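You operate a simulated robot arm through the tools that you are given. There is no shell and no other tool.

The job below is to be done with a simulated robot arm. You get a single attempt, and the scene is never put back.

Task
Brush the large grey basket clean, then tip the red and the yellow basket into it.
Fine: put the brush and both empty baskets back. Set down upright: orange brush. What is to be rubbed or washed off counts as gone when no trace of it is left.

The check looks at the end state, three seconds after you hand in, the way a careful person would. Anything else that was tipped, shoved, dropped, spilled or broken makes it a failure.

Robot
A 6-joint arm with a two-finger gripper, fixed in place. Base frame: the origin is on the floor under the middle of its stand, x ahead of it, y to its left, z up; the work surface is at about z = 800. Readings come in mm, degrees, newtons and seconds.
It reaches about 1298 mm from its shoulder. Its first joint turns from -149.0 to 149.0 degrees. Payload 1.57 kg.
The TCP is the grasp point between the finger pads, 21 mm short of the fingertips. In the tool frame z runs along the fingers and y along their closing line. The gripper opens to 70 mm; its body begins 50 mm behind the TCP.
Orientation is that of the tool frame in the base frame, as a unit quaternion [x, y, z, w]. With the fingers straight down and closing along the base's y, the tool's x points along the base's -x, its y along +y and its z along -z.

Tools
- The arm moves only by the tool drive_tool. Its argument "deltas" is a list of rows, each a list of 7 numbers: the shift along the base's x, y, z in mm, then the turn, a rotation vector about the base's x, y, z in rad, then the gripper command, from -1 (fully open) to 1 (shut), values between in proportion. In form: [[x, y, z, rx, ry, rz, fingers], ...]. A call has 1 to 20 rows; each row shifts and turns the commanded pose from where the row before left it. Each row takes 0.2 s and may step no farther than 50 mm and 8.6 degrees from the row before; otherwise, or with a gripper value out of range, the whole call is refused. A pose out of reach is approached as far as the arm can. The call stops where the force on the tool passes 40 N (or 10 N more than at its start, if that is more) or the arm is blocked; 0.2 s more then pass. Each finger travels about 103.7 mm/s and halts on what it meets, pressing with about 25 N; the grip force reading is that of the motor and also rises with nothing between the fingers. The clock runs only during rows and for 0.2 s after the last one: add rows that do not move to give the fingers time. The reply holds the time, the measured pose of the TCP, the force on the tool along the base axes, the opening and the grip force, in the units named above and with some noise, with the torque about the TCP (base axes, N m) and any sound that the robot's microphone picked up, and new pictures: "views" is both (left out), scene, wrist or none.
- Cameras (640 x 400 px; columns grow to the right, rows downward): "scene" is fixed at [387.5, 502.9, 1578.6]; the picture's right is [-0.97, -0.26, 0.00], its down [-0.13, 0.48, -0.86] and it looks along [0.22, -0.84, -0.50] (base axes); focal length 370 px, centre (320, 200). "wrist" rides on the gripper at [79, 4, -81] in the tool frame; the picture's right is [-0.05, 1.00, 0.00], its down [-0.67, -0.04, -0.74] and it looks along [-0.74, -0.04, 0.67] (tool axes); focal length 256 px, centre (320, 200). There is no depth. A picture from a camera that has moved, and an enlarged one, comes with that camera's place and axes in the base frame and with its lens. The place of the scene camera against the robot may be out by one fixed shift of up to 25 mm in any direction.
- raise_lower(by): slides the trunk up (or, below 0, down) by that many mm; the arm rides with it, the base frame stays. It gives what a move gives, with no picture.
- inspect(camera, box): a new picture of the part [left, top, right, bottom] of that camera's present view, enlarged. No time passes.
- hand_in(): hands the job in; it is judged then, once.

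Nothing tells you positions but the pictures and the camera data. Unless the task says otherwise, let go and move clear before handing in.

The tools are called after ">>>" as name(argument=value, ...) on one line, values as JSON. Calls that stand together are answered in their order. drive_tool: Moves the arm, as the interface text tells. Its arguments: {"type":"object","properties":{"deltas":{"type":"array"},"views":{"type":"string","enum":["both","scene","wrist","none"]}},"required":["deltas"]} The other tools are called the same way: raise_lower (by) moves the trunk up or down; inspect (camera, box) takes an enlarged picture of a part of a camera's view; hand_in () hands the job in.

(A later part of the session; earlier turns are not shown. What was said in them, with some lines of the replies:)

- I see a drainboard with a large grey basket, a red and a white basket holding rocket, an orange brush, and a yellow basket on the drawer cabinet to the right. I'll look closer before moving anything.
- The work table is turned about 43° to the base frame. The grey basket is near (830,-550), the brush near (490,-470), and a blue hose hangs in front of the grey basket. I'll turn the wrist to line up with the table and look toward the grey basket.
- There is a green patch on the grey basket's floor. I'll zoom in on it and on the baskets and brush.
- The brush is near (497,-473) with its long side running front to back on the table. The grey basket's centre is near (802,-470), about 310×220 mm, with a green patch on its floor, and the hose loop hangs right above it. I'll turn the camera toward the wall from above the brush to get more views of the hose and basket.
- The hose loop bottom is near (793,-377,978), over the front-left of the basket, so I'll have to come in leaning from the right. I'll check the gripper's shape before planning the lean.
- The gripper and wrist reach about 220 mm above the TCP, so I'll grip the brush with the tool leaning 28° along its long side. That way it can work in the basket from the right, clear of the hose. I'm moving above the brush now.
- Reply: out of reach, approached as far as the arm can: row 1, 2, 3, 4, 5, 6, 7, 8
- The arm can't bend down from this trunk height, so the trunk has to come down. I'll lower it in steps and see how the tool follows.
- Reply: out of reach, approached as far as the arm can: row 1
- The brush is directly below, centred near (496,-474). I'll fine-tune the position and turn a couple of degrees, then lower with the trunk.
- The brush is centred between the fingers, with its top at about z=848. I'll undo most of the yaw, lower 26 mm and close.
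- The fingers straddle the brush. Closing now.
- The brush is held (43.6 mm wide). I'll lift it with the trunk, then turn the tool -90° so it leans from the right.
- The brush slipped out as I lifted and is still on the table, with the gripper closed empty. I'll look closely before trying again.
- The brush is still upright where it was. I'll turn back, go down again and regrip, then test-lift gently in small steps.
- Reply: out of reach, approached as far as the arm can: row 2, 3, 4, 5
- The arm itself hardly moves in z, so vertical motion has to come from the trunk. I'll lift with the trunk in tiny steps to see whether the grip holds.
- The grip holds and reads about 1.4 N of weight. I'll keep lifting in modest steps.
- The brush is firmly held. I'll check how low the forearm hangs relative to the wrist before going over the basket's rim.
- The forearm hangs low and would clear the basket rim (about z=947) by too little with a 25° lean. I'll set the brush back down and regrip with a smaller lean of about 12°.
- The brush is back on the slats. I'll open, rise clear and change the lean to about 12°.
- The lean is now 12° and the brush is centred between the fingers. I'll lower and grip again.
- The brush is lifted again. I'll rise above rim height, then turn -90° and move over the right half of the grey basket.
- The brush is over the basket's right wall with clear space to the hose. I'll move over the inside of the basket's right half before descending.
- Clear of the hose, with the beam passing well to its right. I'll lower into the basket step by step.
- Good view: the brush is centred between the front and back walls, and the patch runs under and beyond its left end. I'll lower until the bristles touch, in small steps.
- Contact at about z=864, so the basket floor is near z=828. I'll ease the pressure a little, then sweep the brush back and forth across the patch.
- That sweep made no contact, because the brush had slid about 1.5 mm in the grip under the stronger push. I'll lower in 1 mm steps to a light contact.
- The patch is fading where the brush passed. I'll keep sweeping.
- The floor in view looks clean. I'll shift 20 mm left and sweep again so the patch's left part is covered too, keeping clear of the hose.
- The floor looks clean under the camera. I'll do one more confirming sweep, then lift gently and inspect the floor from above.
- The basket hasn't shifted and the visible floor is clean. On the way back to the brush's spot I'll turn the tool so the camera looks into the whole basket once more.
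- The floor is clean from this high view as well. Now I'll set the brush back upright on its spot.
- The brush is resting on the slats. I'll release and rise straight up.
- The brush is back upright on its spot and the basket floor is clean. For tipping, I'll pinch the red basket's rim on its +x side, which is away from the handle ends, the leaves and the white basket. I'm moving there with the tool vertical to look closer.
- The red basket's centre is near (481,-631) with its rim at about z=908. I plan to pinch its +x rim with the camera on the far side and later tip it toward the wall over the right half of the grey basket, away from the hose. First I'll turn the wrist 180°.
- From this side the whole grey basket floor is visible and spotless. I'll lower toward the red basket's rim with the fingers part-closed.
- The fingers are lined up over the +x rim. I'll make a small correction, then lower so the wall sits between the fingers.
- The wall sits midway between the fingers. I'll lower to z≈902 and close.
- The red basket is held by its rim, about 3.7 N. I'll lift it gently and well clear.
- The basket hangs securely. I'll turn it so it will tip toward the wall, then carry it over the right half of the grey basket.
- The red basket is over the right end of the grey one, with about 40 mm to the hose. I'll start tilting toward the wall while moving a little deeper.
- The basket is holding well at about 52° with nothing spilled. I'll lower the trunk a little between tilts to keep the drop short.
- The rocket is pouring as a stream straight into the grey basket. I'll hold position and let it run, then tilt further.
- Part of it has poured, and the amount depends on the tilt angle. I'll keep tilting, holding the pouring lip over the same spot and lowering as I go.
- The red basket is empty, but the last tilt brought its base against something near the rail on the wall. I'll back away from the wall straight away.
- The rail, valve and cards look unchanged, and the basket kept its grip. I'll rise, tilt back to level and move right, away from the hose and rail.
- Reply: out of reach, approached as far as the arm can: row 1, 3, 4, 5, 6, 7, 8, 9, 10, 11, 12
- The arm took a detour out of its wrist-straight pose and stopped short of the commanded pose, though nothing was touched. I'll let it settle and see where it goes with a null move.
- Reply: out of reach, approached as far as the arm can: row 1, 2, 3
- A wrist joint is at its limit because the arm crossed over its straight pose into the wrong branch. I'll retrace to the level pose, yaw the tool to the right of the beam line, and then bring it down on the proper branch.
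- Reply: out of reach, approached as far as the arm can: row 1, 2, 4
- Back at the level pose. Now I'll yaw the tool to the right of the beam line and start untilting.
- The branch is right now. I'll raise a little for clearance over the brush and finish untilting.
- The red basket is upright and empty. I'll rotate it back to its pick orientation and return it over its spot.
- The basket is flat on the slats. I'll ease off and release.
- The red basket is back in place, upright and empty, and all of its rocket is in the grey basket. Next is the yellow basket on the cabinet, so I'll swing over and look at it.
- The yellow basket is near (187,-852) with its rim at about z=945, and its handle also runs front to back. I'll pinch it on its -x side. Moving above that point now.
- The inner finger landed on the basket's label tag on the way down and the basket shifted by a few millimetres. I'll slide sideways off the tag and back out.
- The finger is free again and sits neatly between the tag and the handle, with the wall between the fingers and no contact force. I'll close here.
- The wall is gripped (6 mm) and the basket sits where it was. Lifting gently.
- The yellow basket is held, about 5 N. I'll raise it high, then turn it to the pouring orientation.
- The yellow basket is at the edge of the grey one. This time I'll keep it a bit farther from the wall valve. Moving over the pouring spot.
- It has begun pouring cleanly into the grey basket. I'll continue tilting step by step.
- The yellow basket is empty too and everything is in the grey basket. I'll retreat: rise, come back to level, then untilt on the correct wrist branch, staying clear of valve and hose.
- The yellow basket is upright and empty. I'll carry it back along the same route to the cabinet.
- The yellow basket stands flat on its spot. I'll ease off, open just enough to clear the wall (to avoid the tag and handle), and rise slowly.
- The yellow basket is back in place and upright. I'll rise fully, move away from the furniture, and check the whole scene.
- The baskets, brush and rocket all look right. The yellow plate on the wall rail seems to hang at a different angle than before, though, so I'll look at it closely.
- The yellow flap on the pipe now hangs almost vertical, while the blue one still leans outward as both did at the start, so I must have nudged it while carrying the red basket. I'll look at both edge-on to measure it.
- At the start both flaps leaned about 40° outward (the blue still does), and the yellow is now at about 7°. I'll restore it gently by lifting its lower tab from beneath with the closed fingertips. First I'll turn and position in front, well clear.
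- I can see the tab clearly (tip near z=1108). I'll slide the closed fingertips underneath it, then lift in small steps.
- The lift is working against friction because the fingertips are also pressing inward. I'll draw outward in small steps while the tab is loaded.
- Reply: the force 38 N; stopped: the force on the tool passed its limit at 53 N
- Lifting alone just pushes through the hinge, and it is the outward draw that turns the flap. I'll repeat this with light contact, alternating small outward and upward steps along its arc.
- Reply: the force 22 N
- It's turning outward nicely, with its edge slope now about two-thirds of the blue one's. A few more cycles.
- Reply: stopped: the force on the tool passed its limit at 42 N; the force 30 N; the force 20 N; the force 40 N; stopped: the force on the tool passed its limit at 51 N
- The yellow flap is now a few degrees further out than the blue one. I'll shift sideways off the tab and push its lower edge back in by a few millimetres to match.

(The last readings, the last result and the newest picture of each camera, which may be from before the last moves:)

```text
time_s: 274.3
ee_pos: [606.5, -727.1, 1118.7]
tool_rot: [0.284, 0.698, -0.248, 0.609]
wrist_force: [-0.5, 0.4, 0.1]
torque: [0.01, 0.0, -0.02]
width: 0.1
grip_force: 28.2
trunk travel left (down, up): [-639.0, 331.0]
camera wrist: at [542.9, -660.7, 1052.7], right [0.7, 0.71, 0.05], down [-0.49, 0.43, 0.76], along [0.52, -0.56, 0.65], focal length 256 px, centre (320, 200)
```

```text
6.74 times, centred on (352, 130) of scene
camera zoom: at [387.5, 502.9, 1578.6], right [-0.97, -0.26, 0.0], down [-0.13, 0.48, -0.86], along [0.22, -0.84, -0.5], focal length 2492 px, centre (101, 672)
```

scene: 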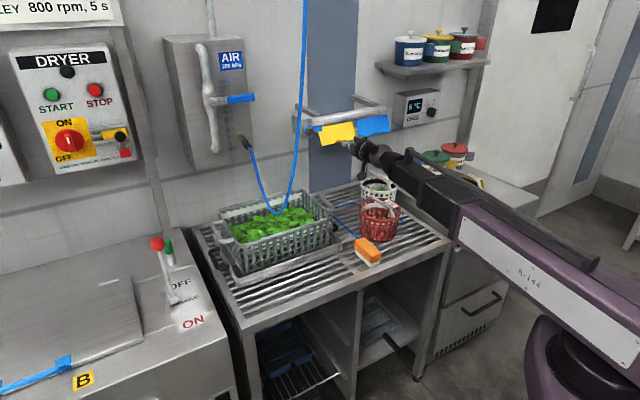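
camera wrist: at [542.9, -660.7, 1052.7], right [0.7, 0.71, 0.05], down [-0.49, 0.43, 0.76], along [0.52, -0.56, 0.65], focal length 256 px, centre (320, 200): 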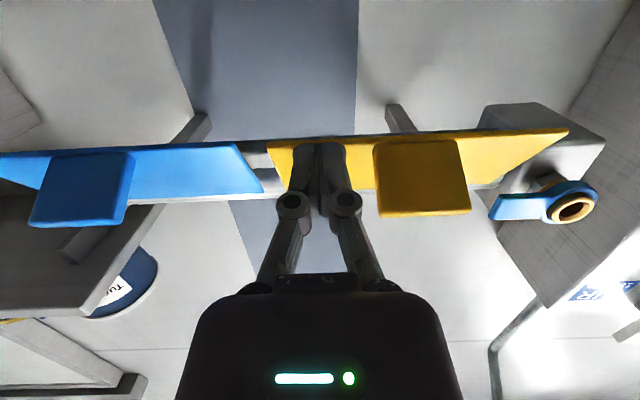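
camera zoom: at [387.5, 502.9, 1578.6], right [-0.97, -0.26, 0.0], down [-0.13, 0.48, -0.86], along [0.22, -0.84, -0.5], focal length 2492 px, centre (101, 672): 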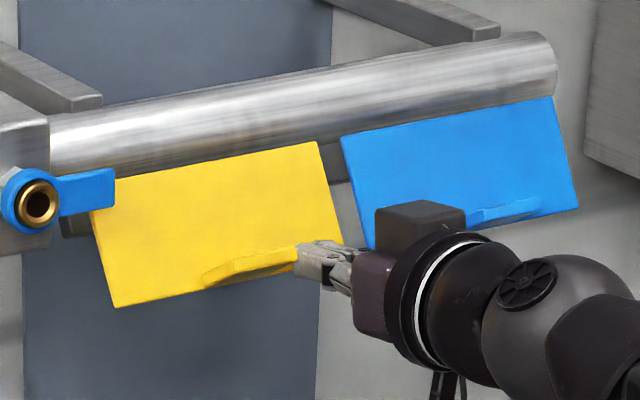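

The yellow flap's edge is now in line with the blue one's again. I'll back straight out.

>>> drive_tool(deltas=[[-1, 1, 0, 0, 0, 0, 1], [-3, 3, 0, 0, 0, 0, 1], [-8.5, 8.45, 0, 0, 0, 0, 1], [-8.5, 8.45, 0, 0, 0, 0, 1], [-8.5, 8.45, 0, 0, 0, 0, 1], [-8.5, 8.45, 0, 0, 0, 0, 1], [-8.5, 8.45, 0, 0, 0, 0, 1], [-8.5, 8.45, 0, 0, 0, 0, 1], [-8.5, 8.45, 0, 0, 0, 0, 1], [0, 0, 0, 0, 0, 0, 1]], views="both")

>>> inspect(camera="scene", box=[305, 105, 400, 155])

>>> inspect(camera="wrist", box=[40, 80, 600, 240])

```text
time_s: 276.5
ee_pos: [542.8, -665.2, 1119.2]
tool_rot: [0.283, 0.698, -0.247, 0.61]
wrist_force: [0.1, -0.9, 0.4]
torque: [-0.03, -0.04, 0.01]
width: 0.0
grip_force: 28.7
trunk travel left (down, up): [-639.0, 331.0]
camera wrist: at [479.6, -598.4, 1052.8], right [0.7, 0.71, 0.05], down [-0.49, 0.43, 0.76], along [0.52, -0.56, 0.65], focal length 256 px, centre (320, 200)
```

scene: 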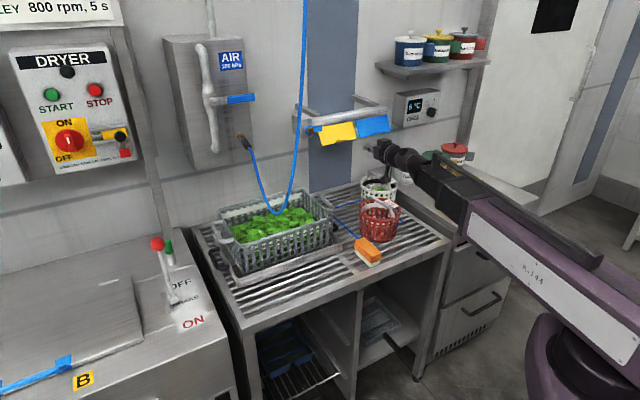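
wrist: 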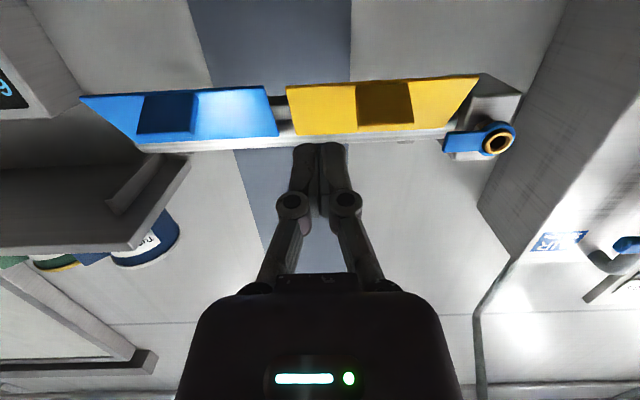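

```text
6.74 times, centred on (352, 130) of scene
camera zoom: at [387.5, 502.9, 1578.6], right [-0.97, -0.26, 0.0], down [-0.13, 0.48, -0.86], along [0.22, -0.84, -0.5], focal length 2492 px, centre (101, 672)
```

zoom: 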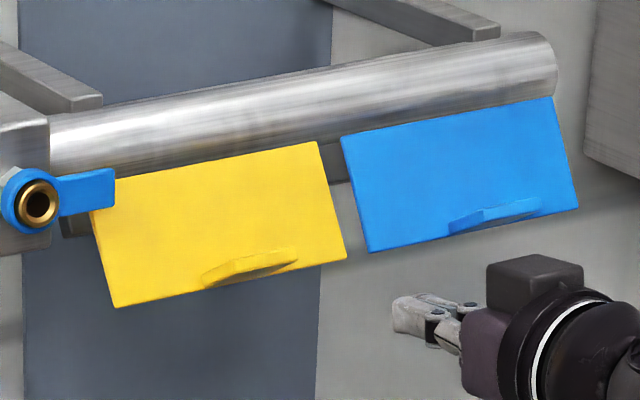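

```text
1.14 times, centred on (320, 160) of wrist
camera zoom: at [479.6, -598.4, 1052.8], right [0.7, 0.71, 0.05], down [-0.49, 0.43, 0.76], along [0.52, -0.56, 0.65], focal length 293 px, centre (320, 246)
```

zoom: 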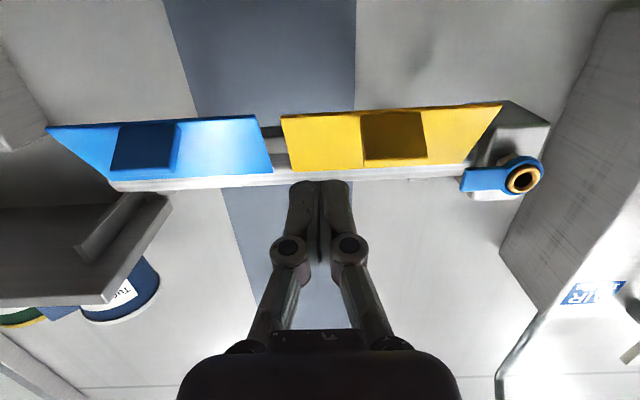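

Both flaps look identical again. I'll rise and bring the tool back to vertical, clear of everything, for a final check.

>>> raise_lower(by=180)

>>> drive_tool(deltas=[[-6, 6, -24, 0.0921, 0.0931, 0, 1], [-6, 6, -23.1, 0.0921, 0.0931, 0, 1], [-6, 6, -22, 0.0921, 0.0931, 0, 1], [-6, 6, -20.3, 0.0921, 0.0931, 0, 1], [-6, 6, -18.4, 0.0921, 0.0931, 0, 0], [-6, 6, -16.1, 0.0921, 0.0931, 0, -1], [-6, 6, -13.6, 0.0921, 0.0931, 0, -1], [-6, 6, -10.8, 0.0921, 0.0931, 0, -1], [-6, 6, -7.9, 0.0921, 0.0931, 0, -1], [-6, 6, -4.8, 0.0921, 0.0931, 0, -1], [-6, 6, -1.6, 0.0921, 0.0931, 0, -1], [0, 0, 0, 0, 0, 0, -1]], views="both")

>>> inspect(camera="wrist", box=[80, 0, 640, 260])

>>> inspect(camera="scene", box=[190, 80, 540, 290])

```text
time_s: 278.5
ee_pos: [542.8, -665.2, 1297.6]
tool_rot: [0.284, 0.698, -0.248, 0.609]
wrist_force: [0.6, 0.6, -0.1]
torque: [-0.01, -0.02, 0.0]
width: 0.5
grip_force: 29.2
trunk travel left (down, up): [-819.0, 151.0]
```

```text
time_s: 281.1
ee_pos: [476.4, -599.3, 1137.6]
tool_rot: [0.381, 0.925, 0.004, -0.002]
wrist_force: [0.0, -0.6, -0.1]
torque: [-0.03, -0.02, -0.06]
width: 70.2
grip_force: 0.0
trunk travel left (down, up): [-819.0, 151.0]
camera wrist: at [422.7, -541.5, 1221.2], right [0.74, 0.67, 0.01], down [0.45, -0.5, 0.74], along [0.5, -0.54, -0.67], focal length 256 px, centre (320, 200)
```

scene: 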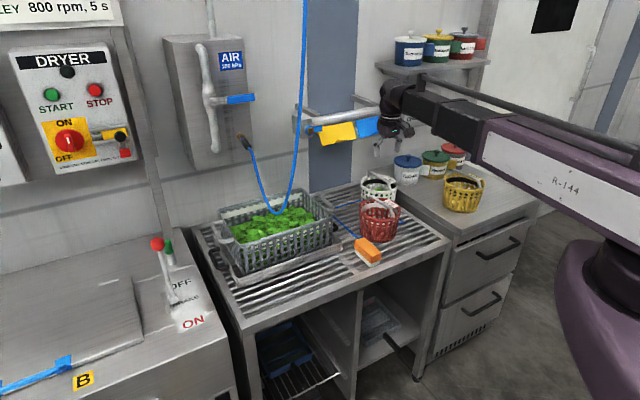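
wrist: 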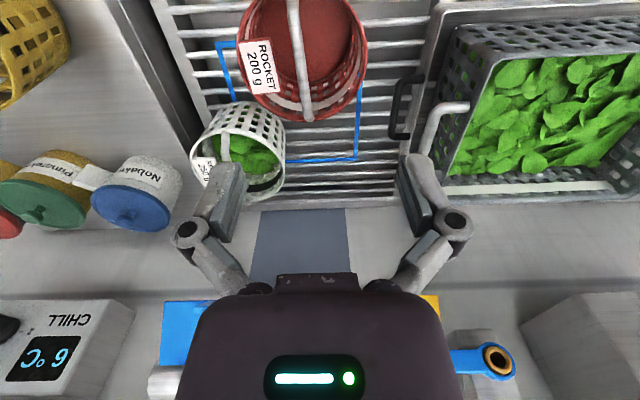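

```text
1.14 times, centred on (360, 130) of wrist
camera zoom: at [422.7, -541.5, 1221.2], right [0.74, 0.67, 0.01], down [0.45, -0.5, 0.74], along [0.5, -0.54, -0.67], focal length 293 px, centre (274, 280)
```

zoom: 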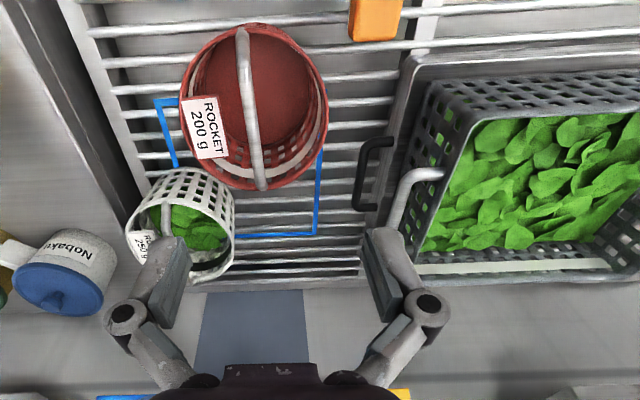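

```text
1.83 times, centred on (365, 185) of scene
camera zoom: at [387.5, 502.9, 1578.6], right [-0.97, -0.26, 0.0], down [-0.13, 0.48, -0.86], along [0.22, -0.84, -0.5], focal length 676 px, centre (238, 227)
```

zoom: 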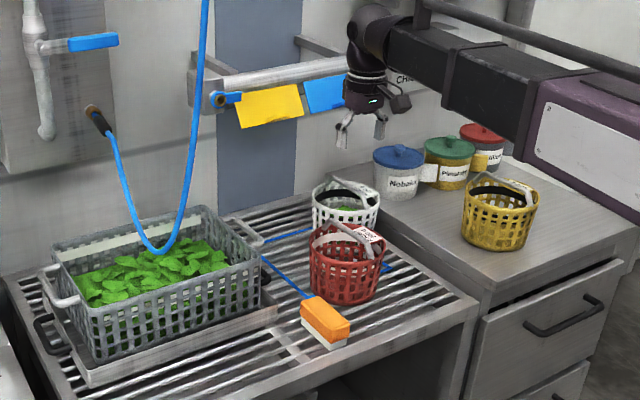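

Everything checks out: the grey basket is clean and holds both loads, the red and yellow baskets are empty, upright and back in place, and the brush is upright on its spot. The white basket is untouched, nothing is spilled, and the yellow flap I nudged again matches the blue one. I'll lift a bit further clear and hand in.

>>> raise_lower(by=55)

>>> drive_tool(deltas=[[-20, -10, 0, 0, 0, 0, -1], [-20, -10, 0, 0, 0, 0, -1], [-20, -10, 0, 0, 0, 0, -1], [0, 0, 0, 0, 0, 0, -1]], views="scene")

>>> hand_in()

```text
time_s: 282.1
ee_pos: [477.1, -599.9, 1192.2]
tool_rot: [0.38, 0.925, 0.004, -0.001]
wrist_force: [0.8, 0.6, 0.3]
torque: [0.01, 0.01, 0.01]
width: 70.1
grip_force: 0.0
trunk travel left (down, up): [-874.0, 96.0]
```

```text
time_s: 283.1
ee_pos: [417.8, -629.6, 1193.0]
tool_rot: [0.38, 0.925, 0.004, -0.002]
wrist_force: [0.1, -0.5, -0.1]
torque: [0.02, 0.03, 0.0]
width: 70.0
grip_force: 0.0
trunk travel left (down, up): [-874.0, 96.0]
```

scene: 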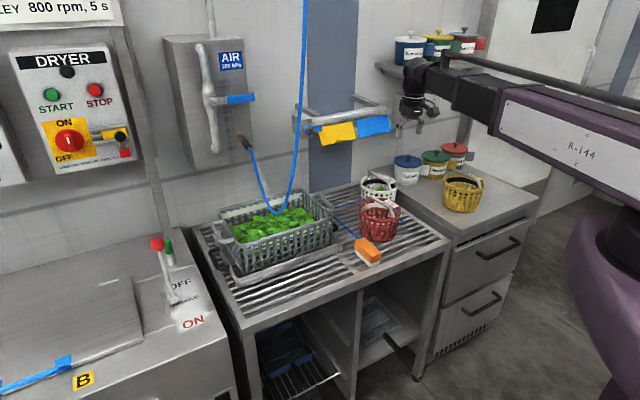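

```text
The job is handed in.
```

I brushed the large grey basket clean and tipped the red and yellow baskets into it. The brush and both empty baskets are back in their places, and the job is handed in.

- **Grey basket:** I saw no green left on the floor in any view before tipping. The basket didn't visibly shift, and I saw no rocket spilled around it.
- **Red and yellow baskets:** both look empty and stand upright within a few millimetres of where they started.
- **Brush:** it stands upright, bristles down, within a few millimetres of its original spot.

Two things went wrong along the way:

- **Yellow flap on the wall pipe:** I knocked it from its outward lean to nearly vertical, most likely while carrying the red basket. I pushed it back until it lined up with the blue flap. I judged its original angle from the blue flap and my first pictures, so it may be a degree or two off.
- **Bumps while handling the baskets:** the red basket briefly touched something near that pipe, and a finger pressed on the yellow basket's label tag. I saw no lasting change from either.
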